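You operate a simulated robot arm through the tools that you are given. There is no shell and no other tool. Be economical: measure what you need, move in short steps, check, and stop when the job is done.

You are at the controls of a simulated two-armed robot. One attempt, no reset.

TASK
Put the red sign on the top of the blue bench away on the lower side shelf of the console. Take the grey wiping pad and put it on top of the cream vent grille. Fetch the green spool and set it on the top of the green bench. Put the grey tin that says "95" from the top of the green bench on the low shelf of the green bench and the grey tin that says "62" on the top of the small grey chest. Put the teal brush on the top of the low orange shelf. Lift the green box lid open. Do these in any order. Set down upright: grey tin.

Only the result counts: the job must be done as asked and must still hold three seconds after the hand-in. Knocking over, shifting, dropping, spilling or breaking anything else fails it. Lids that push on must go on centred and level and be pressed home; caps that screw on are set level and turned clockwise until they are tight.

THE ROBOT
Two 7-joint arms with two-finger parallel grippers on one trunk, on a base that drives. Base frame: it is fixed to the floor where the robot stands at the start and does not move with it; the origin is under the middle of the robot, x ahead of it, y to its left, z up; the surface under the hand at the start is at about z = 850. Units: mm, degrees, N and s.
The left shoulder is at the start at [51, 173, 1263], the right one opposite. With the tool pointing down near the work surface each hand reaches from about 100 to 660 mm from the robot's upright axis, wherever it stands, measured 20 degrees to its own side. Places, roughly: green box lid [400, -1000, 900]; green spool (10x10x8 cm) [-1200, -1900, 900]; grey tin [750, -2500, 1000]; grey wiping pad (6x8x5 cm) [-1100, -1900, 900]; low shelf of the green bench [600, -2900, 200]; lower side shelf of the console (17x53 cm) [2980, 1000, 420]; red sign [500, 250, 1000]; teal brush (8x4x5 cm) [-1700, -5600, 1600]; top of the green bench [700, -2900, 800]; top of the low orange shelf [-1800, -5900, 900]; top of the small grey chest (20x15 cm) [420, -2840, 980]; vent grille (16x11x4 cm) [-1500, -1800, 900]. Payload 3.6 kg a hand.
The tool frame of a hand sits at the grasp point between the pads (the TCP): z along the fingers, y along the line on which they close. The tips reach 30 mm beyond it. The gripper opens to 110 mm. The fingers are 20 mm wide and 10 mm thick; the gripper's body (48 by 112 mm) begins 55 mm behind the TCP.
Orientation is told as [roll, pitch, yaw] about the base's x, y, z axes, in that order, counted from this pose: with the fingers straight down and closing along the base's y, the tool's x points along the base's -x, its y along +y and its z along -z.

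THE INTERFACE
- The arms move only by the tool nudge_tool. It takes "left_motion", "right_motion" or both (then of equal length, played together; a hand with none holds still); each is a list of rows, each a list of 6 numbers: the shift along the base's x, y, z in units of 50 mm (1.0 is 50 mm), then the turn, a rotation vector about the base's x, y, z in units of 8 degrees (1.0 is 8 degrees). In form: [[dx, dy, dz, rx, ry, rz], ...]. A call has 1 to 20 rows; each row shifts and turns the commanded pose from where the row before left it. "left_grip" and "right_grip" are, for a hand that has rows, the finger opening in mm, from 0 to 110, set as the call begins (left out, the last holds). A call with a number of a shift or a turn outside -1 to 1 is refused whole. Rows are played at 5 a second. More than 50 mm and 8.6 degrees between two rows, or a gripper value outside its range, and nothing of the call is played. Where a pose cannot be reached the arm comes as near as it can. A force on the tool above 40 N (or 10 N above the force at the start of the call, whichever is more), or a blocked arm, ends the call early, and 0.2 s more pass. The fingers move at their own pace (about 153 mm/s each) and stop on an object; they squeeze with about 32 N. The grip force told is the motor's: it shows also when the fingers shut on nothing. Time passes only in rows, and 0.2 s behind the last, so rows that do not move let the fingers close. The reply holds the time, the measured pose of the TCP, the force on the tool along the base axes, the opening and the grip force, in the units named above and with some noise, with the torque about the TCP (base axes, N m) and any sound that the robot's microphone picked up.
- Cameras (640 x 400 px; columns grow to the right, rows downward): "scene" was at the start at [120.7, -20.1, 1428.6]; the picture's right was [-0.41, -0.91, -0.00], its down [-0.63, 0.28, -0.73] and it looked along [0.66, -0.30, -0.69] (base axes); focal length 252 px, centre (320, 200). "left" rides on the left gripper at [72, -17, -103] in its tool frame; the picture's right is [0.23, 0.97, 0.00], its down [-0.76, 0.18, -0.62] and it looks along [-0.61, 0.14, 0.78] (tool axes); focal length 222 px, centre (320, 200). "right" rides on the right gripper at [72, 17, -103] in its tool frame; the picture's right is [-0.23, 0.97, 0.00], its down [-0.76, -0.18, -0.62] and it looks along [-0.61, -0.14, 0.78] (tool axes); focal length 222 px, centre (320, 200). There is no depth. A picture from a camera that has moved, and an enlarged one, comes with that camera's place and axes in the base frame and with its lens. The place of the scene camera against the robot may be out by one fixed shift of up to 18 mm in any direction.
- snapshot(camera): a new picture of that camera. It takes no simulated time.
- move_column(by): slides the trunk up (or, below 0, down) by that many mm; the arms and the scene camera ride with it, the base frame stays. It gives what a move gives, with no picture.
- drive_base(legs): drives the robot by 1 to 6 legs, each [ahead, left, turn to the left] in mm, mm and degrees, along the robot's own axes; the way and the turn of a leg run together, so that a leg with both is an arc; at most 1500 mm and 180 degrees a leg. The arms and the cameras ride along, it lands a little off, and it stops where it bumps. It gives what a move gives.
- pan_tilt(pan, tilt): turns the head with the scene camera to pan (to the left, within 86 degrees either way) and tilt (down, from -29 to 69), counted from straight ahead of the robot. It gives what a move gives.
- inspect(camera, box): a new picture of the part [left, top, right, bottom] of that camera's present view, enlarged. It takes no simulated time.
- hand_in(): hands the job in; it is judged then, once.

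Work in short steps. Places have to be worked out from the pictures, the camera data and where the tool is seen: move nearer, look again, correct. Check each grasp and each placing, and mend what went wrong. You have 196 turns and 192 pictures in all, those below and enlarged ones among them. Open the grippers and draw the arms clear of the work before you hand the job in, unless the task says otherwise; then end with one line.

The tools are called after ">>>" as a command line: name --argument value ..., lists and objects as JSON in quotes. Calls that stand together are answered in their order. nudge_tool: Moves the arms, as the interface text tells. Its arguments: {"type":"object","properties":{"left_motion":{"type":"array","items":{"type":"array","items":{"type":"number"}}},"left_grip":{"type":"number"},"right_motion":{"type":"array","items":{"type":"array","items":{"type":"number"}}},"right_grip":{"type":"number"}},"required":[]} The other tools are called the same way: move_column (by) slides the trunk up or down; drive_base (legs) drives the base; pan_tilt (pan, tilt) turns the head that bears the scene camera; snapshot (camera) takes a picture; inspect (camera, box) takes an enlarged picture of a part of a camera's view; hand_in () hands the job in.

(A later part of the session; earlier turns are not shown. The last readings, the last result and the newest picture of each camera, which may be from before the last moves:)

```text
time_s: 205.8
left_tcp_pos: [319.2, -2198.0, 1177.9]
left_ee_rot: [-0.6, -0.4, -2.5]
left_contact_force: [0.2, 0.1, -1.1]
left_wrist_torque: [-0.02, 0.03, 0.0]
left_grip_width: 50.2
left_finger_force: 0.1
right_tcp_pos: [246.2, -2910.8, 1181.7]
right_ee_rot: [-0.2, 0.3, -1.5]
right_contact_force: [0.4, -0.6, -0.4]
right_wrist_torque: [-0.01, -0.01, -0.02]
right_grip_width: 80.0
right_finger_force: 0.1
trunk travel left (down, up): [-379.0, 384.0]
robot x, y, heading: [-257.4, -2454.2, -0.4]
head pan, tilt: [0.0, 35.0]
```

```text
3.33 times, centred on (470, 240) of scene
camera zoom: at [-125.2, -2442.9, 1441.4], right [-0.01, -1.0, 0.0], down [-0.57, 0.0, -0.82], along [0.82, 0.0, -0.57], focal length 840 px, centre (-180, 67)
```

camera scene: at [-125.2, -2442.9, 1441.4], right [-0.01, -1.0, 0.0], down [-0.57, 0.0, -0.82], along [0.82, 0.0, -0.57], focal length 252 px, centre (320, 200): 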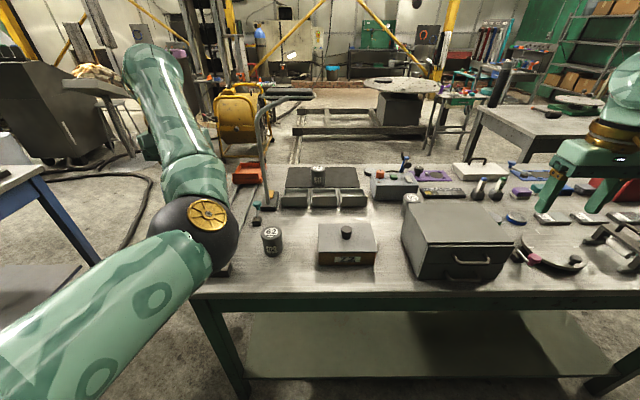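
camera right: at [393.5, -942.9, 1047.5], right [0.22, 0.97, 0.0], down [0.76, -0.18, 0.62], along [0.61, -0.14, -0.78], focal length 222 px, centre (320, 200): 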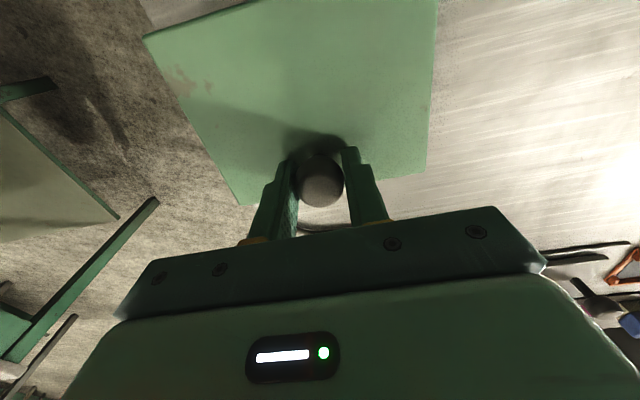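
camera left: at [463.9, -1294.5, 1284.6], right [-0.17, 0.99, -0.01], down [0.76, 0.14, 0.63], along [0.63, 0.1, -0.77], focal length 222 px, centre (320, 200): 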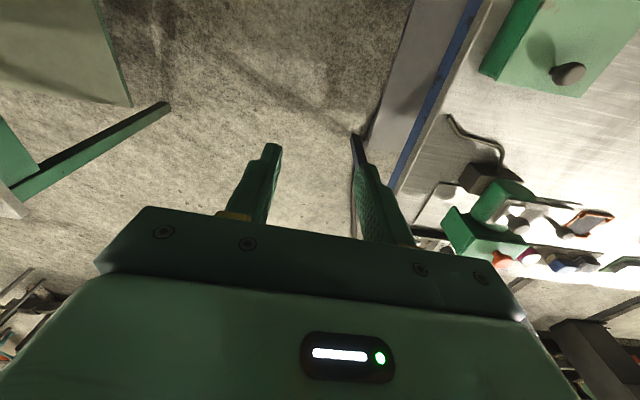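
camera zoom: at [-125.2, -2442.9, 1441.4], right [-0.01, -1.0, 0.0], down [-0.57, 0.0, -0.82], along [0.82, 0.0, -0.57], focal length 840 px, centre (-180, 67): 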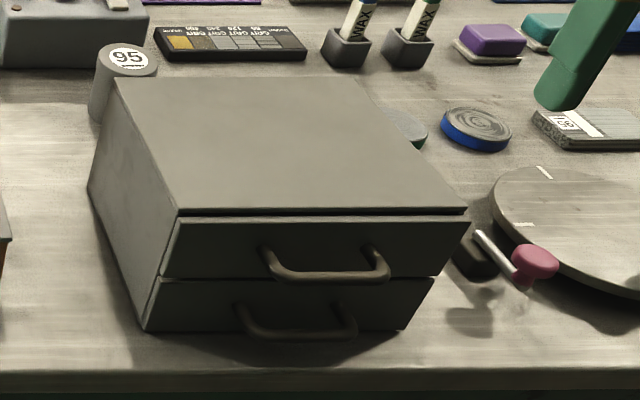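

Tins located: "62" ≈ [431, −2296], "95" ≈ [609, −2769] (behind the chest); chest top x 343–516, y −2721…−2944. I'll fetch "62" first with the right hand.

>>> drive_base --legs '[[0, 560, 0.3], [222, 0, 0]]'

>>> pan_tilt --pan -40 --tilt 45

>>> snapshot --camera "scene"

>>> snapshot --camera "right"

```text
time_s: 210.3
left_tcp_pos: [546.5, -1634.2, 1176.4]
left_ee_rot: [-0.6, -0.3, -2.2]
left_contact_force: [0.4, 0.3, 0.0]
left_wrist_torque: [0.01, 0.0, -0.02]
left_grip_width: 50.1
left_finger_force: 0.2
right_tcp_pos: [475.4, -2345.5, 1181.7]
right_ee_rot: [-0.3, 0.2, -1.4]
right_contact_force: [0.2, 0.0, 0.8]
right_wrist_torque: [0.02, 0.04, 0.0]
right_grip_width: 79.9
right_finger_force: 0.1
trunk travel left (down, up): [-379.0, 384.0]
robot x, y, heading: [-29.2, -1894.1, -0.1]
head pan, tilt: [0.0, 35.0]
```

```text
time_s: 211.3
left_tcp_pos: [546.0, -1634.2, 1177.8]
left_ee_rot: [-0.5, -0.4, -2.3]
left_contact_force: [0.5, 1.1, -0.3]
left_wrist_torque: [-0.01, 0.02, -0.01]
left_grip_width: 50.2
left_finger_force: 0.1
right_tcp_pos: [474.6, -2346.9, 1182.6]
right_ee_rot: [-0.2, 0.4, -1.4]
right_contact_force: [0.1, -0.6, 0.2]
right_wrist_torque: [-0.04, 0.02, 0.01]
right_grip_width: 80.0
right_finger_force: 0.1
trunk travel left (down, up): [-379.0, 384.0]
robot x, y, heading: [-31.1, -1893.3, -0.0]
head pan, tilt: [-40.0, 45.0]
```

```text
112 pictures are left
camera scene: at [76.4, -1932.5, 1426.6], right [-0.64, -0.77, 0.0], down [-0.54, 0.46, -0.71], along [0.54, -0.46, -0.71], focal length 252 px, centre (320, 200)
```

scene: 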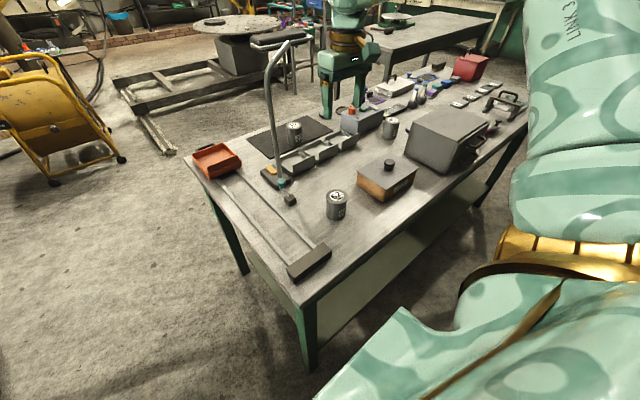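

```text
111 pictures are left
camera right: at [402.6, -2327.9, 1283.7], right [0.25, 0.97, 0.0], down [0.76, -0.19, 0.62], along [0.6, -0.16, -0.78], focal length 222 px, centre (320, 200)
```

right: 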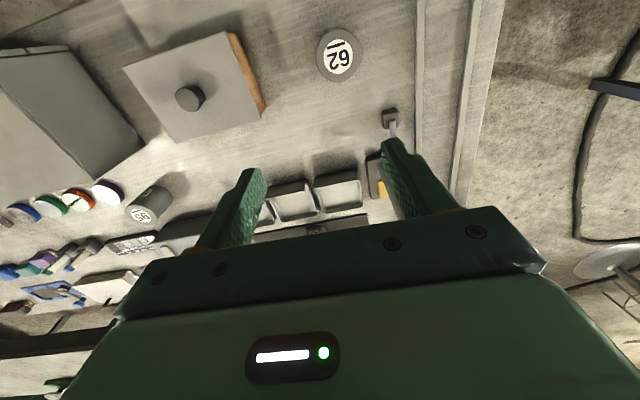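

Wrist camera puts "62" at about [440, −2315], and comparing views suggests its top is nearer z≈915. I'll move above it and look again.

>>> nudge_tool --right_motion '[[-0.35, 0.3, -0.4, 0, 0, 0.18], [-0.35, 0.32, -0.5, 0, 0, 0], [0, 0, -0.9, 0, 0, 0], [0, 0, -0.9, 0, 0, 0], [0, 0, -0.5, 0, 0, 0], [0, 0, 0, 0, 0, 0]]' --right_grip 105

>>> snapshot --camera "right"

>>> inspect --camera "scene" --box '[260, 110, 420, 230]'

```text
time_s: 212.8
left_tcp_pos: [546.4, -1634.1, 1176.8]
left_ee_rot: [-0.7, -0.4, -2.3]
left_contact_force: [0.1, 0.3, -0.1]
left_wrist_torque: [-0.02, 0.01, 0.0]
left_grip_width: 50.2
left_finger_force: 0.1
right_tcp_pos: [439.9, -2315.1, 1022.6]
right_ee_rot: [-0.2, 0.2, 0.1]
right_contact_force: [-1.5, -0.7, 0.2]
right_wrist_torque: [0.0, -0.01, 0.0]
right_grip_width: 105.0
right_finger_force: 0.1
trunk travel left (down, up): [-379.0, 384.0]
robot x, y, heading: [-31.6, -1895.0, -0.3]
head pan, tilt: [-40.0, 45.0]
```

```text
110 pictures are left
camera right: at [366.5, -2298.5, 1123.7], right [0.23, 0.97, 0.0], down [0.76, -0.17, 0.62], along [0.6, -0.14, -0.78], focal length 222 px, centre (320, 200)
```

right: 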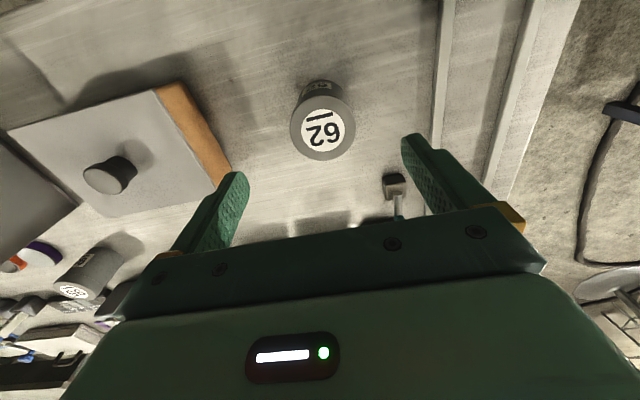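

```text
3.33 times, centred on (340, 170) of scene
camera zoom: at [76.0, -1932.4, 1426.6], right [-0.64, -0.76, 0.0], down [-0.54, 0.46, -0.71], along [0.54, -0.46, -0.71], focal length 840 px, centre (253, 300)
```

zoom: 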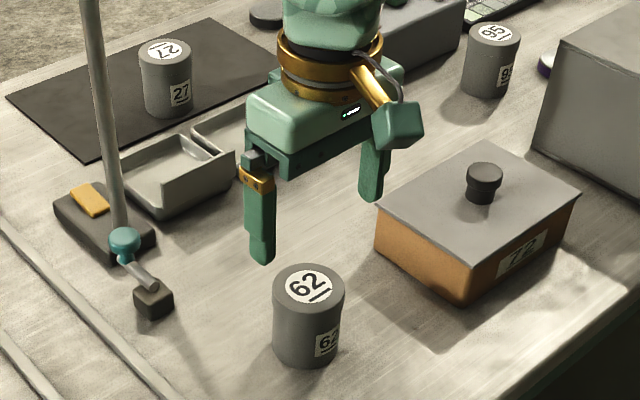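

Triangulated: "62" is at [440.5, −2314.5], top z≈920 (bench ≈835). The hand is right above it; descend to z≈890 and grip.

>>> nudge_tool --right_motion '[[0, 0, -0.7, 0, 0, 0], [0, 0, -0.7, 0, 0, 0], [0, 0, -0.7, 0, 0, 0], [0, 0, -0.55, 0, 0, 0]]'

>>> nudge_tool --right_motion '[[0, 0, 0, 0, 0, 0], [0, 0, 0, 0, 0, 0], [0, 0, 0, 0, 0, 0]]' --right_grip 0

>>> nudge_tool --right_motion '[[0, 0, 0.1, 0, 0, 0], [0, 0, 0.2, 0, 0, 0], [0, 0, 0.3, 0, 0, 0], [0, 0, 0, 0, 0, 0]]'

>>> inspect --camera "scene" --box '[260, 110, 420, 230]'

```text
time_s: 213.8
left_tcp_pos: [547.0, -1633.9, 1175.8]
left_ee_rot: [-0.7, -0.4, -2.3]
left_contact_force: [-0.5, -0.6, -0.4]
left_wrist_torque: [-0.01, 0.0, 0.02]
left_grip_width: 50.3
left_finger_force: 0.1
right_tcp_pos: [437.0, -2320.0, 888.6]
right_ee_rot: [-0.2, 0.3, 0.2]
right_contact_force: [0.9, 0.5, -0.1]
right_wrist_torque: [-0.04, 0.0, 0.0]
right_grip_width: 105.4
right_finger_force: 0.0
right hand out of reach, approached as far as the arm can: row 4
trunk travel left (down, up): [-379.0, 384.0]
robot x, y, heading: [-34.5, -1893.4, -0.3]
head pan, tilt: [-40.0, 45.0]
```

```text
time_s: 214.6
left_tcp_pos: [546.8, -1635.3, 1177.8]
left_ee_rot: [-0.7, -0.4, -2.2]
left_contact_force: [0.1, -0.1, -0.2]
left_wrist_torque: [0.03, 0.01, -0.01]
left_grip_width: 49.9
left_finger_force: 0.1
right_tcp_pos: [435.2, -2320.6, 888.8]
right_ee_rot: [-0.1, 0.2, 0.1]
right_contact_force: [-0.1, -1.9, 1.8]
right_wrist_torque: [0.03, -0.11, -0.06]
right_grip_width: 59.5
right_finger_force: 31.9
trunk travel left (down, up): [-379.0, 384.0]
robot x, y, heading: [-33.0, -1894.7, 0.1]
head pan, tilt: [-40.0, 45.0]
```

```text
time_s: 215.6
left_tcp_pos: [546.8, -1634.1, 1175.6]
left_ee_rot: [-0.5, -0.3, -2.3]
left_contact_force: [0.0, 0.1, 0.3]
left_wrist_torque: [-0.02, 0.02, 0.0]
left_grip_width: 50.0
left_finger_force: 0.1
right_tcp_pos: [436.1, -2321.3, 918.3]
right_ee_rot: [-0.3, 0.3, 0.1]
right_contact_force: [0.1, -0.2, -2.7]
right_wrist_torque: [0.02, 0.02, 0.01]
right_grip_width: 59.6
right_finger_force: 32.0
trunk travel left (down, up): [-379.0, 384.0]
robot x, y, heading: [-32.1, -1893.8, -0.0]
head pan, tilt: [-40.0, 45.0]
```

```text
3.33 times, centred on (340, 170) of scene
camera zoom: at [76.7, -1932.7, 1426.5], right [-0.64, -0.76, 0.0], down [-0.54, 0.46, -0.71], along [0.54, -0.46, -0.71], focal length 840 px, centre (253, 300)
```

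zoom: 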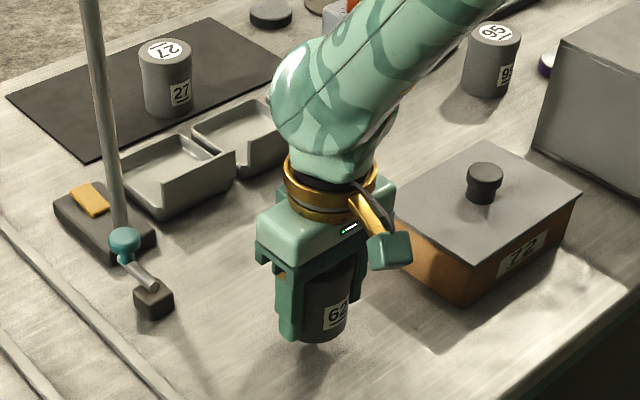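

"62" is held (59.6 mm). I'll lift it high, move the left hand outward a bit, and then slide the robot toward the chest.

>>> nudge_tool --right_motion '[[0, 0, 0.2, 0, 0, 0], [0, 0, 0.4, 0, 0, 0], [0, 0, 0.4, 0, 0, 0], [0, 0, 0.4, 0, 0, 0], [0, 0, 0.4, 0, 0, 0], [0, 0, 0.4, 0, 0, 0], [0, 0, 0.4, 0, 0, 0], [0, 0, 0.4, 0, 0, 0], [0, 0, 0.4, 0, 0, 0], [0, 0, 0.4, 0, 0, 0], [0, 0, 0.4, 0, 0, 0], [0, 0, 0.2, 0, 0, 0]]' --left_motion '[[-0.1, 0.3, 0.3, 0, 0, 0], [-0.1, 0.3, 0.2, 0, 0, 0], [-0.1, 0.3, 0.2, 0, 0, 0], [-0.1, 0.3, 0.2, 0, 0, 0], [-0.1, 0.3, 0.2, 0, 0, 0], [-0.1, 0.3, 0, 0, 0, 0], [-0.1, 0.3, 0, 0, 0, 0], [-0.1, 0.3, 0, 0, 0, 0], [-0.1, 0.3, 0, 0, 0, 0], [-0.1, 0.3, 0, 0, 0, 0], [0, 0, 0, 0, 0, 0], [0, 0, 0, 0, 0, 0]]'

>>> drive_base --legs '[[0, -512, 0]]'

>>> snapshot --camera "scene"

>>> snapshot --camera "right"

```text
time_s: 218.2
left_tcp_pos: [496.1, -1483.8, 1233.1]
left_ee_rot: [-0.7, -0.4, -2.3]
left_contact_force: [0.4, -0.6, 0.0]
left_wrist_torque: [0.04, 0.03, 0.0]
left_grip_width: 50.5
left_finger_force: 0.1
right_tcp_pos: [436.0, -2321.0, 1138.1]
right_ee_rot: [-0.2, 0.3, 0.1]
right_contact_force: [0.6, -0.9, -3.1]
right_wrist_torque: [-0.01, 0.04, 0.03]
right_grip_width: 59.5
right_finger_force: 31.8
trunk travel left (down, up): [-379.0, 384.0]
robot x, y, heading: [-33.2, -1898.6, -0.1]
head pan, tilt: [-40.0, 45.0]
```

```text
time_s: 221.2
left_tcp_pos: [494.5, -1998.6, 1233.6]
left_ee_rot: [-0.6, -0.3, -2.1]
left_contact_force: [0.4, -0.7, -0.9]
left_wrist_torque: [0.02, 0.03, 0.05]
left_grip_width: 50.3
left_finger_force: 0.1
right_tcp_pos: [435.7, -2835.8, 1136.9]
right_ee_rot: [-0.3, 0.3, 0.2]
right_contact_force: [0.4, -0.3, -3.6]
right_wrist_torque: [-0.01, 0.03, 0.0]
right_grip_width: 59.7
right_finger_force: 31.8
trunk travel left (down, up): [-379.0, 384.0]
robot x, y, heading: [-31.8, -2407.3, -0.2]
head pan, tilt: [-40.0, 45.0]
```

```text
107 pictures are left
camera scene: at [76.0, -2447.7, 1426.5], right [-0.64, -0.77, 0.0], down [-0.54, 0.45, -0.71], along [0.54, -0.45, -0.71], focal length 252 px, centre (320, 200)
```

scene: 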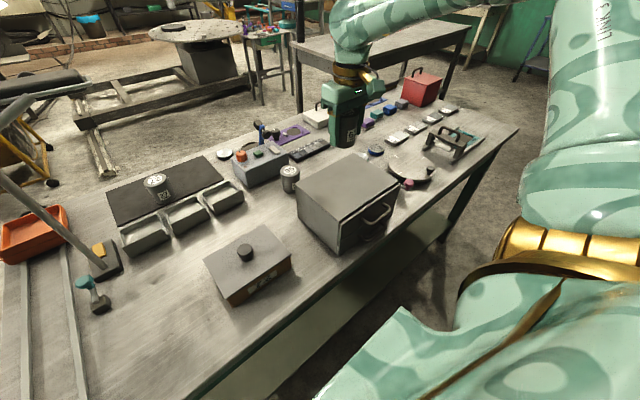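

```text
106 pictures are left
camera right: at [362.9, -2818.9, 1240.1], right [0.22, 0.97, 0.0], down [0.77, -0.17, 0.62], along [0.6, -0.14, -0.78], focal length 222 px, centre (320, 200)
```

right: 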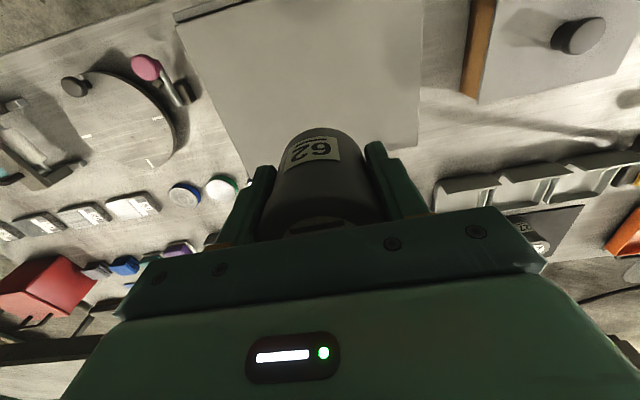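

The chest top's centre is about [417, −2837], z≈980–1010. I'll centre the tin and lower in small steps until it touches.

>>> nudge_tool --right_motion '[[-0.36, -0.02, -0.3, 0, 0, 0], [0, 0, -0.4, 0, 0, 0], [0, 0, -0.2, 0, 0, 0], [0, 0, -0.1, 0, 0, 0], [0, 0, -0.06, 0, 0, 0], [0, 0, -0.06, 0, 0, 0], [0, 0, -0.06, 0, 0, 0], [0, 0, -0.06, 0, 0, 0], [0, 0, -0.06, 0, 0, 0], [0, 0, -0.06, 0, 0, 0], [0, 0, -0.06, 0, 0, 0], [0, 0, -0.06, 0, 0, 0], [0, 0, -0.06, 0, 0, 0], [0, 0, -0.06, 0, 0, 0], [0, 0, -0.06, 0, 0, 0], [0, 0, -0.06, 0, 0, 0]]'

>>> inspect --camera "scene" --box '[260, 80, 440, 260]'

```text
time_s: 224.6
left_tcp_pos: [495.3, -1997.7, 1233.1]
left_ee_rot: [-0.5, -0.3, -2.2]
left_contact_force: [-0.3, 0.3, -0.1]
left_wrist_torque: [0.01, -0.01, 0.01]
left_grip_width: 50.1
left_finger_force: 0.1
right_tcp_pos: [416.5, -2836.2, 1052.6]
right_ee_rot: [-0.2, 0.2, 0.3]
right_contact_force: [0.7, -0.7, -2.5]
right_wrist_torque: [-0.02, 0.0, -0.01]
right_grip_width: 59.4
right_finger_force: 32.5
trunk travel left (down, up): [-379.0, 384.0]
robot x, y, heading: [-32.5, -2410.2, 0.1]
head pan, tilt: [-40.0, 45.0]
```

```text
2.22 times, centred on (350, 170) of scene
camera zoom: at [76.0, -2447.2, 1426.5], right [-0.64, -0.77, 0.0], down [-0.54, 0.45, -0.71], along [0.54, -0.45, -0.71], focal length 560 px, centre (253, 267)
```

zoom: 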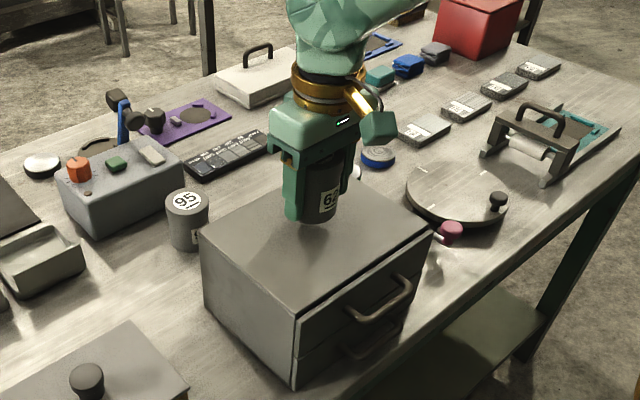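

Still above the top; continuing in 3 mm steps.

>>> nudge_tool --right_motion '[[0, 0, -0.06, 0, 0, 0], [0, 0, -0.06, 0, 0, 0], [0, 0, -0.06, 0, 0, 0], [0, 0, -0.06, 0, 0, 0], [0, 0, -0.06, 0, 0, 0], [0, 0, -0.06, 0, 0, 0], [0, 0, -0.06, 0, 0, 0], [0, 0, -0.06, 0, 0, 0], [0, 0, -0.06, 0, 0, 0], [0, 0, -0.06, 0, 0, 0], [0, 0, -0.06, 0, 0, 0], [0, 0, -0.06, 0, 0, 0]]'

>>> inspect --camera "scene" --box '[260, 80, 440, 260]'

```text
time_s: 227.2
left_tcp_pos: [492.0, -1997.1, 1233.1]
left_ee_rot: [-0.6, -0.5, -2.2]
left_contact_force: [-0.5, 0.8, -0.4]
left_wrist_torque: [0.01, 0.02, 0.02]
left_grip_width: 50.1
left_finger_force: 0.1
right_tcp_pos: [417.3, -2834.6, 1018.1]
right_ee_rot: [-0.3, 0.0, 0.2]
right_contact_force: [1.6, -5.9, 32.6]
right_wrist_torque: [0.67, -0.28, -0.08]
right_grip_width: 60.1
right_finger_force: 32.1
trunk travel left (down, up): [-379.0, 384.0]
robot x, y, heading: [-33.1, -2409.2, 0.0]
head pan, tilt: [-40.0, 45.0]
```

```text
2.22 times, centred on (350, 170) of scene
camera zoom: at [73.4, -2445.7, 1427.0], right [-0.64, -0.77, 0.0], down [-0.54, 0.45, -0.71], along [0.54, -0.45, -0.71], focal length 560 px, centre (253, 267)
```

zoom: 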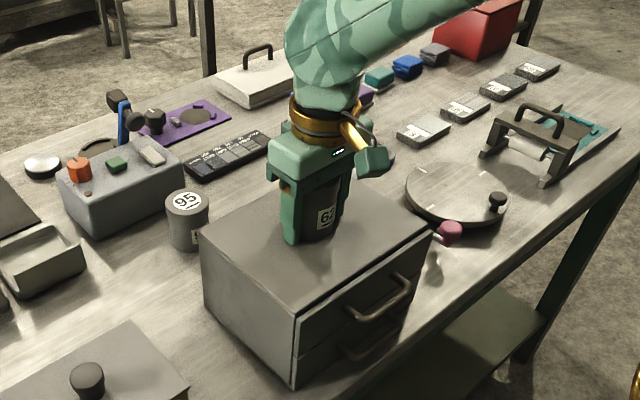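

Touched (32 N). Ease up 3 mm, open, and raise straight up.

>>> nudge_tool --right_motion '[[0, 0, 0.05, 0, 0, 0], [0, 0, 0, 0, 0, 0]]'

>>> nudge_tool --right_motion '[[0, 0, 0, 0, 0, 0], [0, 0, 0, 0, 0, 0], [0, 0, 0, 0, 0, 0]]' --right_grip 105

>>> nudge_tool --right_motion '[[0, 0, 0.3, 0, 0, 0], [0, 0, 0.6, 0, 0, 0], [0, 0, 0.9, 0, 0, 0], [0, 0, 0.9, 0, 0, 0]]'

>>> inspect --camera "scene" --box '[260, 80, 440, 260]'

>>> snapshot --camera "right"

```text
time_s: 227.8
left_tcp_pos: [493.2, -1996.8, 1232.4]
left_ee_rot: [-0.7, -0.5, -2.2]
left_contact_force: [-0.3, -0.2, 0.7]
left_wrist_torque: [0.0, 0.01, -0.03]
left_grip_width: 49.9
left_finger_force: 0.1
right_tcp_pos: [416.9, -2835.2, 1018.4]
right_ee_rot: [-0.3, 0.4, 0.3]
right_contact_force: [4.4, -0.3, 10.6]
right_wrist_torque: [0.24, -0.51, -0.05]
right_grip_width: 59.4
right_finger_force: 31.8
trunk travel left (down, up): [-379.0, 384.0]
robot x, y, heading: [-36.5, -2406.2, -0.1]
head pan, tilt: [-40.0, 45.0]
```

```text
time_s: 228.6
left_tcp_pos: [493.6, -1997.2, 1231.1]
left_ee_rot: [-0.6, -0.6, -2.3]
left_contact_force: [-0.1, 0.9, -0.6]
left_wrist_torque: [0.01, 0.0, -0.01]
left_grip_width: 50.0
left_finger_force: 0.1
right_tcp_pos: [416.6, -2835.9, 1017.7]
right_ee_rot: [-0.1, 0.3, 0.3]
right_contact_force: [-0.9, 0.3, -1.4]
right_wrist_torque: [0.06, -0.04, 0.02]
right_grip_width: 105.5
right_finger_force: 0.0
trunk travel left (down, up): [-379.0, 384.0]
robot x, y, heading: [-31.9, -2407.3, -0.1]
head pan, tilt: [-40.0, 45.0]
```

```text
time_s: 229.6
left_tcp_pos: [494.1, -1997.0, 1233.5]
left_ee_rot: [-0.7, -0.5, -2.2]
left_contact_force: [-0.1, 0.1, -0.6]
left_wrist_torque: [0.0, 0.01, 0.01]
left_grip_width: 50.0
left_finger_force: 0.0
right_tcp_pos: [417.0, -2835.7, 1154.2]
right_ee_rot: [-0.1, 0.3, 0.2]
right_contact_force: [-0.4, 0.8, 0.9]
right_wrist_torque: [-0.01, -0.01, 0.01]
right_grip_width: 105.1
right_finger_force: 0.1
trunk travel left (down, up): [-379.0, 384.0]
robot x, y, heading: [-32.0, -2408.6, -0.1]
head pan, tilt: [-40.0, 45.0]
```

```text
2.22 times, centred on (350, 170) of scene
camera zoom: at [75.0, -2446.4, 1426.7], right [-0.64, -0.77, 0.0], down [-0.54, 0.45, -0.71], along [0.54, -0.45, -0.71], focal length 560 px, centre (253, 267)
```

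zoom: 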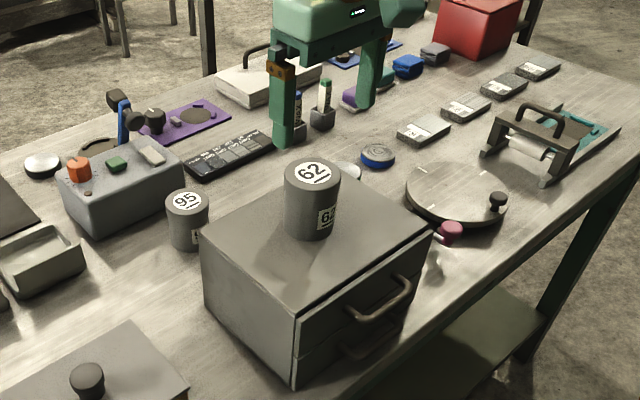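

```text
102 pictures are left
camera right: at [343.5, -2819.5, 1256.8], right [0.22, 0.97, -0.01], down [0.77, -0.17, 0.62], along [0.6, -0.14, -0.78], focal length 222 px, centre (320, 200)
```

right: 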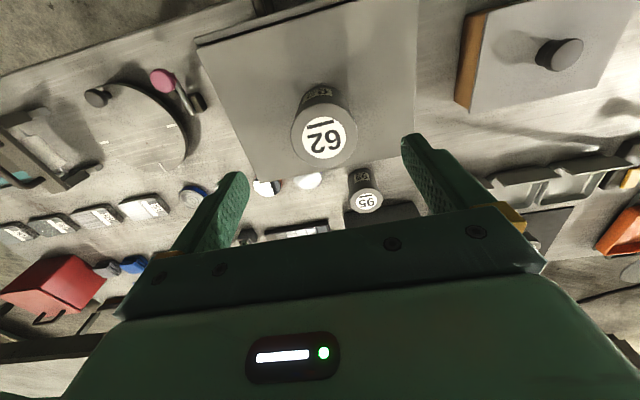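

"62" stands on the chest. "95" is at about [618, −2788]. I'll check how close the base can get to the bench.

>>> pan_tilt --pan 0 --tilt 69

>>> snapshot --camera "scene"

```text
time_s: 230.6
left_tcp_pos: [493.9, -1999.2, 1233.0]
left_ee_rot: [-0.6, -0.4, -2.1]
left_contact_force: [0.7, 0.9, 0.1]
left_wrist_torque: [-0.01, -0.01, -0.03]
left_grip_width: 50.2
left_finger_force: 0.0
right_tcp_pos: [416.2, -2836.3, 1153.8]
right_ee_rot: [-0.1, 0.3, 0.3]
right_contact_force: [-0.3, -0.9, -0.6]
right_wrist_torque: [0.02, -0.01, 0.04]
right_grip_width: 104.7
right_finger_force: 0.0
trunk travel left (down, up): [-379.0, 384.0]
robot x, y, heading: [-33.7, -2410.7, 0.1]
head pan, tilt: [0.0, 68.8]
```

```text
101 pictures are left
camera scene: at [69.4, -2394.8, 1397.7], right [0.0, -1.0, 0.0], down [-0.93, 0.0, -0.36], along [0.36, 0.0, -0.93], focal length 252 px, centre (320, 200)
```

scene: 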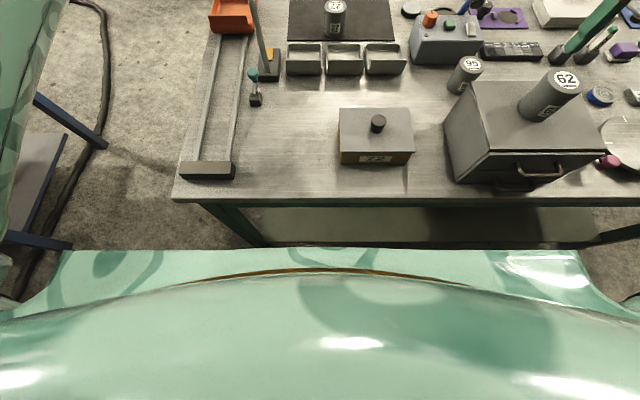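

Base front is just short of the bench; about 45 mm more is safe. I'll turn the right hand −90° first, then move the robot to reach "95".

>>> nudge_tool --right_motion '[[0, 0, 0.3, 0, 0, -0.94], [0, 0, 0.3, 0, 0, -0.94], [0, 0, 0.3, 0, 0, -0.94], [0, 0, 0, 0, 0, -0.94], [0, 0, 0, 0, 0, -0.94], [0, 0, 0, 0, 0, -0.94], [0, 0, 0, 0, 0, -0.94], [0, 0, 0, 0, 0, -0.94], [0, 0, 0, 0, 0, -0.94], [0, 0, 0, 0, 0, -0.94], [0, 0, 0, 0, 0, -0.94], [0, 0, 0, 0, 0, -0.94]]'

>>> drive_base --legs '[[0, -150, 0], [45, 0, 0]]'

>>> pan_tilt --pan -30 --tilt 45

>>> snapshot --camera "scene"

>>> snapshot --camera "right"

```text
time_s: 233.2
left_tcp_pos: [494.8, -1998.6, 1231.6]
left_ee_rot: [-0.7, -0.4, -2.2]
left_contact_force: [-0.8, 0.3, 0.1]
left_wrist_torque: [0.03, 0.02, 0.03]
left_grip_width: 50.0
left_finger_force: 0.1
right_tcp_pos: [417.4, -2836.2, 1200.1]
right_ee_rot: [-0.3, 0.3, -90.2]
right_contact_force: [-0.5, 0.2, -0.8]
right_wrist_torque: [0.0, -0.01, -0.02]
right_grip_width: 105.1
right_finger_force: 0.1
trunk travel left (down, up): [-379.0, 384.0]
robot x, y, heading: [-32.3, -2410.7, -0.0]
head pan, tilt: [0.0, 68.8]
```

```text
time_s: 235.1
left_tcp_pos: [539.2, -2147.4, 1233.4]
left_ee_rot: [-0.7, -0.5, -2.2]
left_contact_force: [0.3, 0.4, -0.5]
left_wrist_torque: [-0.02, 0.04, 0.0]
left_grip_width: 50.1
left_finger_force: 0.1
right_tcp_pos: [462.2, -2987.0, 1198.9]
right_ee_rot: [-0.2, 0.1, -90.0]
right_contact_force: [0.2, -0.5, -0.5]
right_wrist_torque: [0.03, 0.0, 0.01]
right_grip_width: 104.9
right_finger_force: 0.0
trunk travel left (down, up): [-379.0, 384.0]
robot x, y, heading: [12.3, -2558.1, -0.1]
head pan, tilt: [0.0, 68.8]
```

```text
time_s: 236.1
left_tcp_pos: [539.6, -2147.7, 1233.3]
left_ee_rot: [-0.6, -0.4, -2.2]
left_contact_force: [-0.2, -0.1, 0.1]
left_wrist_torque: [0.0, -0.01, -0.03]
left_grip_width: 50.2
left_finger_force: 0.0
right_tcp_pos: [462.4, -2985.5, 1198.1]
right_ee_rot: [-0.2, 0.1, -89.9]
right_contact_force: [0.4, 0.5, 0.5]
right_wrist_torque: [0.02, -0.04, -0.01]
right_grip_width: 105.0
right_finger_force: 0.1
trunk travel left (down, up): [-379.0, 384.0]
robot x, y, heading: [11.5, -2563.4, 0.1]
head pan, tilt: [-30.0, 45.0]
```

```text
100 pictures are left
camera scene: at [128.5, -2585.3, 1426.6], right [-0.5, -0.87, 0.0], down [-0.61, 0.35, -0.71], along [0.61, -0.35, -0.71], focal length 252 px, centre (320, 200)
```

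scene: 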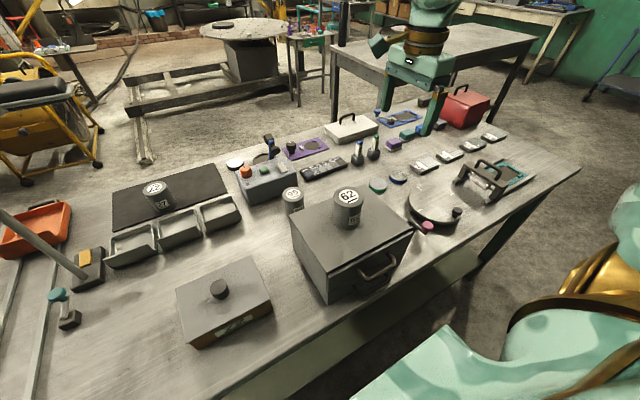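

```text
99 pictures are left
camera right: at [478.8, -2914.2, 1301.1], right [0.97, -0.23, 0.0], down [-0.17, -0.76, 0.62], along [-0.14, -0.6, -0.78], focal length 222 px, centre (320, 200)
```

right: 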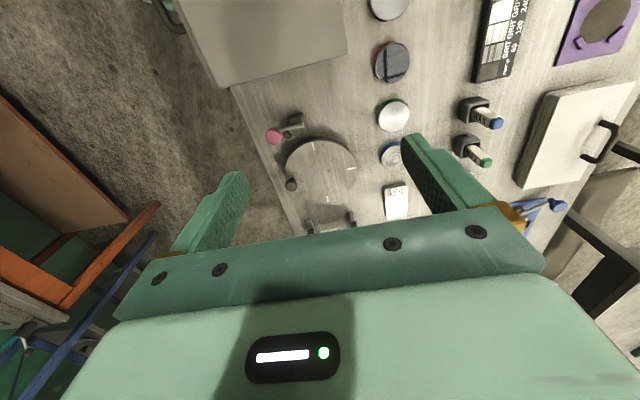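

Now toward "95": hand to about [616, −2788, 1110].

>>> nudge_tool --right_motion '[[0.5, 0.66, 0, 0, 0, 0], [0.5, 0.66, 0, 0, 0, 0], [0.5, 0.66, -0.2, 0, 0, 0], [0.5, 0.66, -0.4, 0, 0, 0], [0.5, 0.66, -0.4, 0, 0, 0], [0.55, 0.65, -0.4, 0, 0, 0], [0, 0, -0.4, 0, 0, 0]]'

>>> snapshot --camera "right"

>>> snapshot --camera "scene"

```text
time_s: 237.7
left_tcp_pos: [540.0, -2147.3, 1232.2]
left_ee_rot: [-0.6, -0.4, -2.3]
left_contact_force: [-0.5, -0.1, -0.8]
left_wrist_torque: [0.04, 0.01, 0.01]
left_grip_width: 50.1
left_finger_force: 0.1
right_tcp_pos: [580.6, -2808.4, 1110.6]
right_ee_rot: [-0.2, 0.2, -90.0]
right_contact_force: [0.3, 0.0, 0.2]
right_wrist_torque: [0.03, 0.0, -0.04]
right_grip_width: 104.9
right_finger_force: 0.1
right hand out of reach, approached as far as the arm can: row 6
trunk travel left (down, up): [-379.0, 384.0]
robot x, y, heading: [15.2, -2557.9, -0.1]
head pan, tilt: [-30.0, 45.0]
```

```text
98 pictures are left
camera right: at [596.9, -2737.5, 1213.3], right [0.97, -0.23, 0.0], down [-0.18, -0.76, 0.62], along [-0.14, -0.6, -0.78], focal length 222 px, centre (320, 200)
```

right: 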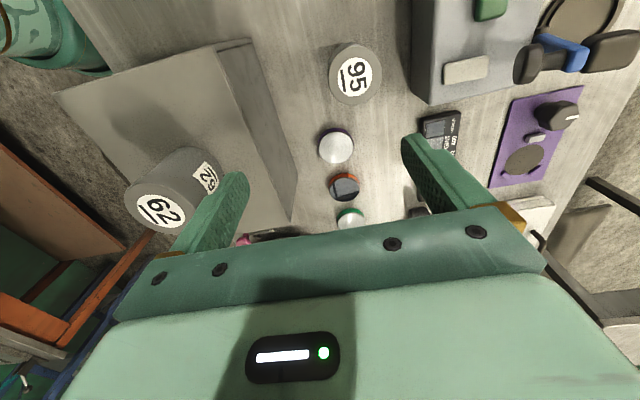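

```text
97 pictures are left
camera scene: at [129.8, -2585.4, 1426.5], right [-0.5, -0.87, 0.0], down [-0.61, 0.35, -0.71], along [0.61, -0.35, -0.71], focal length 252 px, centre (320, 200)
```

scene: 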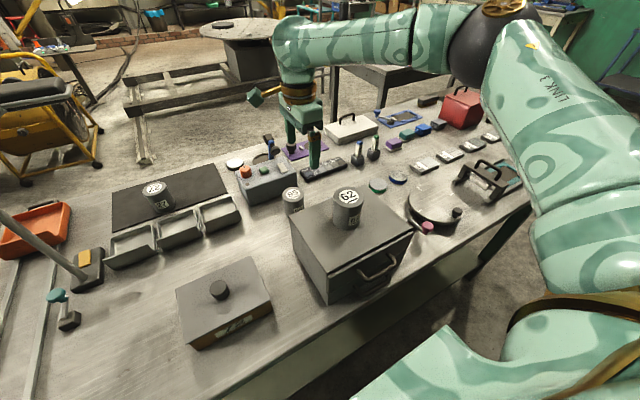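

"95" is at [626, −2791]. I'll try further in while descending somewhat.

>>> nudge_tool --right_motion '[[0.3, 0.1, -0.5, 0, 0, 0], [0.3, 0.1, -0.5, 0, 0, 0], [0.3, 0.1, -0.4, 0, 0, 0], [0, 0, 0, 0, 0, 0]]'

```text
time_s: 238.7
left_tcp_pos: [539.9, -2148.6, 1233.2]
left_ee_rot: [-0.7, -0.5, -2.3]
left_contact_force: [1.0, 0.3, 0.4]
left_wrist_torque: [-0.01, 0.0, -0.03]
left_grip_width: 50.4
left_finger_force: 0.1
right_tcp_pos: [573.2, -2821.5, 1056.4]
right_ee_rot: [-0.1, 0.4, -89.9]
right_contact_force: [0.1, -0.3, 0.0]
right_wrist_torque: [-0.02, 0.03, -0.02]
right_grip_width: 105.0
right_finger_force: 0.2
right hand out of reach, approached as far as the arm can: row 1, 2, 3
trunk travel left (down, up): [-379.0, 384.0]
robot x, y, heading: [9.1, -2559.3, 0.1]
head pan, tilt: [-30.0, 45.0]
```

Limit is ~620 mm here; I need about 45 mm more. I'll inch the base forward in small steps.

>>> nudge_tool --right_motion '[[0, 0, 0.6, 0, 0, 0], [0, 0, 0.6, 0, 0, 0]]'

>>> drive_base --legs '[[25, 0, 0]]'

>>> drive_base --legs '[[25, 0, 0]]'

```text
time_s: 239.3
left_tcp_pos: [539.5, -2147.7, 1233.1]
left_ee_rot: [-0.8, -0.4, -2.2]
left_contact_force: [-0.2, -0.5, 0.1]
left_wrist_torque: [0.02, 0.02, 0.02]
left_grip_width: 50.0
left_finger_force: 0.0
right_tcp_pos: [573.8, -2821.3, 1117.7]
right_ee_rot: [-0.2, 0.2, -90.0]
right_contact_force: [0.1, 0.6, 0.0]
right_wrist_torque: [0.0, 0.04, 0.03]
right_grip_width: 105.1
right_finger_force: 0.0
trunk travel left (down, up): [-379.0, 384.0]
robot x, y, heading: [12.5, -2557.0, -0.0]
head pan, tilt: [-30.0, 45.0]
```

```text
time_s: 240.1
left_tcp_pos: [564.3, -2147.0, 1233.9]
left_ee_rot: [-0.6, -0.5, -2.2]
left_contact_force: [-0.2, 0.0, -0.6]
left_wrist_torque: [0.04, 0.02, 0.0]
left_grip_width: 50.1
left_finger_force: 0.0
right_tcp_pos: [598.2, -2822.5, 1117.6]
right_ee_rot: [-0.2, 0.2, -90.1]
right_contact_force: [0.4, -0.1, -0.7]
right_wrist_torque: [0.01, 0.0, 0.04]
right_grip_width: 105.1
right_finger_force: 0.0
trunk travel left (down, up): [-379.0, 384.0]
robot x, y, heading: [36.5, -2559.7, 0.1]
head pan, tilt: [-30.0, 45.0]
```

```text
time_s: 240.9
left_tcp_pos: [588.2, -2147.6, 1232.6]
left_ee_rot: [-0.7, -0.4, -2.1]
left_contact_force: [0.2, -0.7, -0.7]
left_wrist_torque: [0.01, 0.02, -0.03]
left_grip_width: 50.0
left_finger_force: 0.0
right_tcp_pos: [623.2, -2822.0, 1118.2]
right_ee_rot: [-0.2, 0.2, -89.8]
right_contact_force: [0.4, -0.4, -0.1]
right_wrist_torque: [-0.02, 0.01, -0.01]
right_grip_width: 105.2
right_finger_force: 0.2
trunk travel left (down, up): [-379.0, 384.0]
robot x, y, heading: [63.7, -2560.4, -0.0]
head pan, tilt: [-30.0, 45.0]
```

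No bump. One more small move to bring the hand right over the tin.

>>> drive_base --legs '[[25, 31, 0]]'

>>> nudge_tool --right_motion '[[-0.4, 0, -0.6, 0, 0, 0], [0, 0, -0.7, 0, 0, 0], [0, 0, -0.4, 0, 0, 0]]'

>>> snapshot --camera "right"

>>> snapshot --camera "scene"

```text
time_s: 241.8
left_tcp_pos: [607.1, -2138.8, 1233.7]
left_ee_rot: [-0.6, -0.6, -4.0]
left_contact_force: [-0.4, -1.0, 0.1]
left_wrist_torque: [0.0, 0.0, -0.01]
left_grip_width: 50.0
left_finger_force: 0.1
right_tcp_pos: [619.7, -2813.9, 1118.6]
right_ee_rot: [-0.2, 0.2, -91.8]
right_contact_force: [0.1, 0.6, -1.0]
right_wrist_torque: [-0.04, -0.04, 0.03]
right_grip_width: 104.8
right_finger_force: 0.1
trunk travel left (down, up): [-379.0, 384.0]
robot x, y, heading: [68.0, -2537.1, -1.9]
head pan, tilt: [-30.0, 45.0]
```

```text
time_s: 242.6
left_tcp_pos: [608.9, -2140.9, 1232.9]
left_ee_rot: [-0.6, -0.5, -4.0]
left_contact_force: [0.4, 0.0, -0.6]
left_wrist_torque: [-0.01, 0.02, 0.0]
left_grip_width: 50.1
left_finger_force: 0.2
right_tcp_pos: [600.0, -2814.4, 1032.4]
right_ee_rot: [-0.2, 0.2, -91.8]
right_contact_force: [0.4, -0.9, -0.6]
right_wrist_torque: [0.01, -0.01, -0.01]
right_grip_width: 105.2
right_finger_force: 0.0
trunk travel left (down, up): [-379.0, 384.0]
robot x, y, heading: [64.1, -2535.1, -1.7]
head pan, tilt: [-30.0, 45.0]
```

```text
96 pictures are left
camera right: at [619.0, -2743.0, 1134.8], right [0.97, -0.26, 0.0], down [-0.2, -0.76, 0.62], along [-0.16, -0.6, -0.78], focal length 222 px, centre (320, 200)
```

right: 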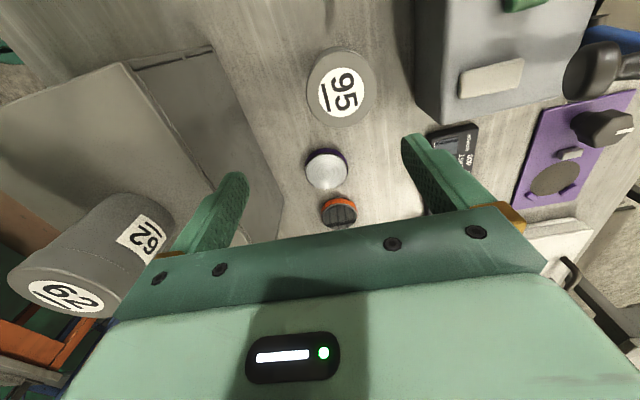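

```text
95 pictures are left
camera scene: at [183.5, -2564.5, 1426.6], right [-0.53, -0.85, 0.0], down [-0.6, 0.37, -0.71], along [0.6, -0.37, -0.71], focal length 252 px, centre (320, 200)
```

scene: 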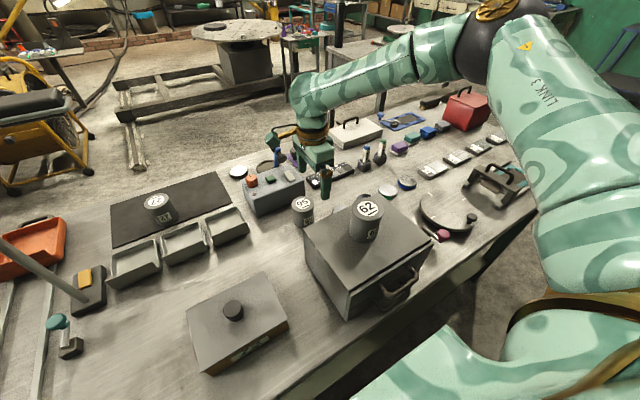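

"95" is at [626, −2791]; base has reached its stop. I'll try to move over the tin and descend.

>>> nudge_tool --right_motion '[[0, 0.46, 0, 0, 0, 0], [0.4, 0, 0, 0, 0, 0], [0, 0, -0.4, 0, 0, 0], [0, 0, -0.4, 0, 0, 0]]'

>>> snapshot --camera "right"

```text
time_s: 243.6
left_tcp_pos: [608.3, -2140.5, 1233.8]
left_ee_rot: [-0.7, -0.5, -4.0]
left_contact_force: [-0.2, -0.4, -0.2]
left_wrist_torque: [-0.01, -0.03, 0.01]
left_grip_width: 49.8
left_finger_force: 0.1
right_tcp_pos: [593.4, -2809.5, 1006.5]
right_ee_rot: [-0.2, 0.3, -91.7]
right_contact_force: [-0.9, 0.3, -0.3]
right_wrist_torque: [-0.01, -0.01, -0.03]
right_grip_width: 105.2
right_finger_force: 0.0
right hand out of reach, approached as far as the arm can: row 1, 2, 3, 4
trunk travel left (down, up): [-379.0, 384.0]
robot x, y, heading: [69.6, -2532.8, -1.9]
head pan, tilt: [-30.0, 45.0]
```

```text
94 pictures are left
camera right: at [611.3, -2737.6, 1108.9], right [0.97, -0.26, 0.0], down [-0.2, -0.76, 0.62], along [-0.16, -0.6, -0.78], focal length 222 px, centre (320, 200)
```

right: 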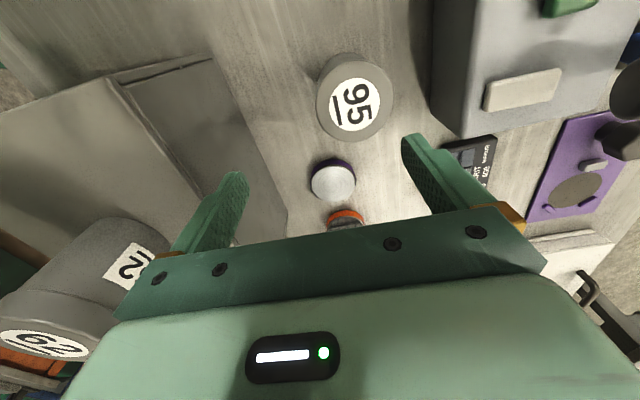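

Reach depends on wrist yaw (yaw −90 did better than 0). I'll try turning further (≈−130°) and extending.

>>> nudge_tool --right_motion '[[0, 0, 0.5, 0, 0, -1], [0, 0, 0, 0, 0, -1], [0, 0, 0, 0, 0, -1], [0, 0, 0, 0, 0, -1], [0, 0, 0, 0, 0, -1], [0.3, 0.2, 0, 0, 0, 0], [0.3, 0.2, 0, 0, 0, 0], [0, 0, -0.4, 0, 0, 0], [0, 0, 0, 0, 0, 0]]'

```text
time_s: 245.6
left_tcp_pos: [607.9, -2139.7, 1233.1]
left_ee_rot: [-0.6, -0.5, -4.1]
left_contact_force: [-1.2, 0.0, 0.6]
left_wrist_torque: [-0.02, -0.02, 0.0]
left_grip_width: 50.3
left_finger_force: 0.2
right_tcp_pos: [614.9, -2868.8, 1009.9]
right_ee_rot: [-0.3, 0.4, -131.8]
right_contact_force: [-0.8, 0.2, -1.7]
right_wrist_torque: [0.0, -0.01, 0.01]
right_grip_width: 104.9
right_finger_force: 0.1
right hand out of reach, approached as far as the arm can: row 4, 5, 6, 7
trunk travel left (down, up): [-379.0, 384.0]
robot x, y, heading: [69.3, -2539.6, -1.9]
head pan, tilt: [-30.0, 45.0]
```

Inner positions don't work with this elbow posture, but ~40° to the side at yaw 0 did. I'll retract the hand to that posture and rotate the robot left so the tin lies there.

>>> nudge_tool --right_motion '[[0, 0, 0.9, 0, 0, 0], [0, 0, 0.9, 0, 0, 0], [0, 0, 0.9, 0, 0, 0], [-0.2, -0.2, 0, 0, 0, 1], [-0.2, -0.2, 0, 0, 0, 1], [-0.2, -0.2, 0, 0, 0, 1], [-0.2, -0.2, 0, 0, 0, 1], [-0.2, -0.2, 0, 0, 0, 1], [-0.2, -0.2, 0, 0, 0, 1], [-0.2, -0.2, 0, 0, 0, 1], [-0.2, -0.2, 0, 0, 0, 1], [-0.2, -0.2, 0, 0, 0, 1], [-0.2, -0.2, 0, 0, 0, 1], [0, 0, 0, 0, 0, 1], [0, 0, 0, 0, 0, 1], [0, 0, 0, 0, 0, 1], [0, 0, 0, 0, 0, 1], [0, 0, 0, 0, 0, 1], [0, 0, 0, 0, 0, 1], [0, 0, 0, 0, 0, 0.25]]'

>>> drive_base --legs '[[-40, -60, 0], [0, 0, 22]]'

>>> snapshot --camera "right"

```text
time_s: 249.8
left_tcp_pos: [608.1, -2139.0, 1233.2]
left_ee_rot: [-0.6, -0.5, -4.0]
left_contact_force: [-0.5, 0.2, 0.4]
left_wrist_torque: [0.0, -0.01, -0.02]
left_grip_width: 50.1
left_finger_force: 0.1
right_tcp_pos: [511.0, -2980.6, 1142.8]
right_ee_rot: [-0.3, 0.3, -1.7]
right_contact_force: [-0.2, 0.1, 0.7]
right_wrist_torque: [-0.01, 0.01, -0.01]
right_grip_width: 105.2
right_finger_force: 0.1
right hand out of reach, approached as far as the arm can: row 2, 3
trunk travel left (down, up): [-379.0, 384.0]
robot x, y, heading: [65.6, -2534.8, -1.7]
head pan, tilt: [-30.0, 45.0]
```

```text
time_s: 251.9
left_tcp_pos: [379.4, -2024.9, 1232.9]
left_ee_rot: [-0.5, -0.6, 18.0]
left_contact_force: [0.4, -0.3, -0.2]
left_wrist_torque: [-0.01, 0.04, 0.0]
left_grip_width: 50.3
left_finger_force: 0.1
right_tcp_pos: [604.7, -2841.2, 1142.4]
right_ee_rot: [-0.2, 0.3, 20.2]
right_contact_force: [-0.6, 0.6, -0.4]
right_wrist_torque: [0.01, 0.0, 0.05]
right_grip_width: 105.2
right_finger_force: 0.1
trunk travel left (down, up): [-379.0, 384.0]
robot x, y, heading: [28.6, -2592.4, 20.2]
head pan, tilt: [-30.0, 45.0]
```

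```text
93 pictures are left
camera right: at [529.8, -2849.4, 1244.3], right [-0.12, 0.99, 0.0], down [0.78, 0.1, 0.62], along [0.62, 0.07, -0.78], focal length 222 px, centre (320, 200)
```

right: 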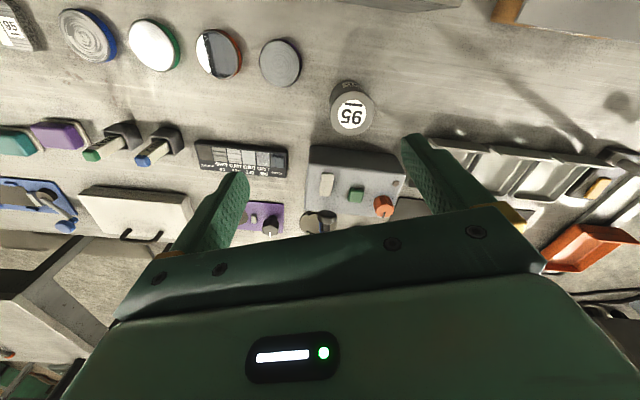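

Now comfortably placed. I'll move over the tin at [625, −2792] and descend partway.

>>> nudge_tool --right_motion '[[0.2, 0.5, 0, 0, 0, 0], [0.2, 0.48, -0.3, 0, 0, 0], [0, 0, -0.7, 0, 0, 0], [0, 0, -0.7, 0, 0, 0], [0, 0, -0.6, 0, 0, 0], [0, 0, 0, 0, 0, 0]]'

>>> snapshot --camera "right"

```text
time_s: 253.3
left_tcp_pos: [378.3, -2023.9, 1233.0]
left_ee_rot: [-0.6, -0.6, 18.0]
left_contact_force: [0.1, -0.2, -0.4]
left_wrist_torque: [0.02, -0.01, 0.01]
left_grip_width: 50.0
left_finger_force: 0.0
right_tcp_pos: [624.6, -2791.1, 1026.4]
right_ee_rot: [-0.2, 0.2, 20.2]
right_contact_force: [0.8, -0.2, 1.0]
right_wrist_torque: [0.02, -0.02, 0.01]
right_grip_width: 104.8
right_finger_force: 0.1
trunk travel left (down, up): [-379.0, 384.0]
robot x, y, heading: [26.7, -2593.5, 20.1]
head pan, tilt: [-30.0, 45.0]
```

```text
92 pictures are left
camera right: at [549.7, -2800.1, 1128.9], right [-0.12, 0.99, 0.0], down [0.78, 0.1, 0.62], along [0.62, 0.07, -0.78], focal length 222 px, centre (320, 200)
```

right: 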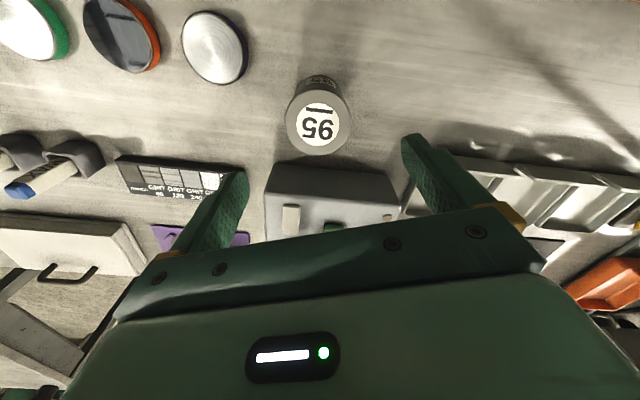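

Centred. Descend to z≈890, grip and lift.

>>> nudge_tool --right_motion '[[0.02, -0.03, -0.7, 0, 0, 0], [0, 0, -0.7, 0, 0, 0], [0, 0, -0.7, 0, 0, 0], [0, 0, -0.6, 0, 0, 0], [0, 0, 0, 0, 0, 0]]'

>>> nudge_tool --right_motion '[[0, 0, 0, 0, 0, 0], [0, 0, 0, 0, 0, 0], [0, 0, 0, 0, 0, 0]]' --right_grip 0

>>> snapshot --camera "right"

```text
time_s: 254.5
left_tcp_pos: [380.1, -2026.3, 1233.4]
left_ee_rot: [-0.7, -0.5, 18.0]
left_contact_force: [0.4, 0.2, -0.4]
left_wrist_torque: [0.0, 0.02, -0.02]
left_grip_width: 50.0
left_finger_force: 0.1
right_tcp_pos: [619.2, -2795.9, 901.1]
right_ee_rot: [-0.1, 0.2, 20.2]
right_contact_force: [1.0, 0.2, -0.4]
right_wrist_torque: [0.03, 0.01, -0.03]
right_grip_width: 105.1
right_finger_force: 0.0
right hand out of reach, approached as far as the arm can: row 4
trunk travel left (down, up): [-379.0, 384.0]
robot x, y, heading: [26.2, -2590.7, 20.2]
head pan, tilt: [-30.0, 45.0]
```

```text
time_s: 255.3
left_tcp_pos: [379.9, -2024.6, 1233.5]
left_ee_rot: [-0.5, -0.5, 18.0]
left_contact_force: [-1.5, 0.2, 0.3]
left_wrist_torque: [0.02, -0.03, -0.03]
left_grip_width: 50.1
left_finger_force: 0.0
right_tcp_pos: [619.6, -2796.0, 901.2]
right_ee_rot: [-0.2, 0.1, 20.2]
right_contact_force: [0.4, 0.4, 0.3]
right_wrist_torque: [0.14, 0.01, -0.03]
right_grip_width: 59.2
right_finger_force: 31.7
trunk travel left (down, up): [-379.0, 384.0]
robot x, y, heading: [25.6, -2592.3, 20.3]
head pan, tilt: [-30.0, 45.0]
```

```text
91 pictures are left
camera right: at [544.9, -2804.2, 1003.0], right [-0.12, 0.99, 0.0], down [0.78, 0.1, 0.62], along [0.62, 0.07, -0.78], focal length 222 px, centre (320, 200)
```

right: 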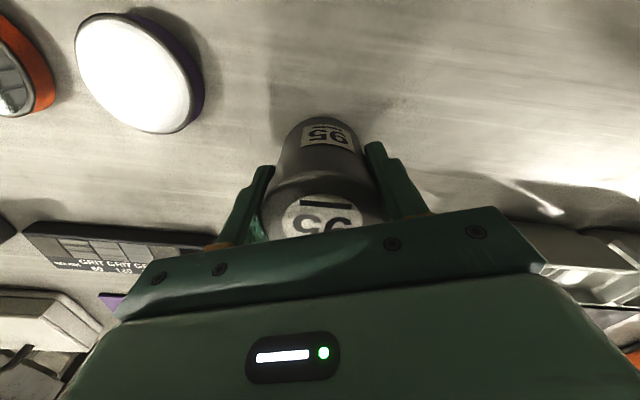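

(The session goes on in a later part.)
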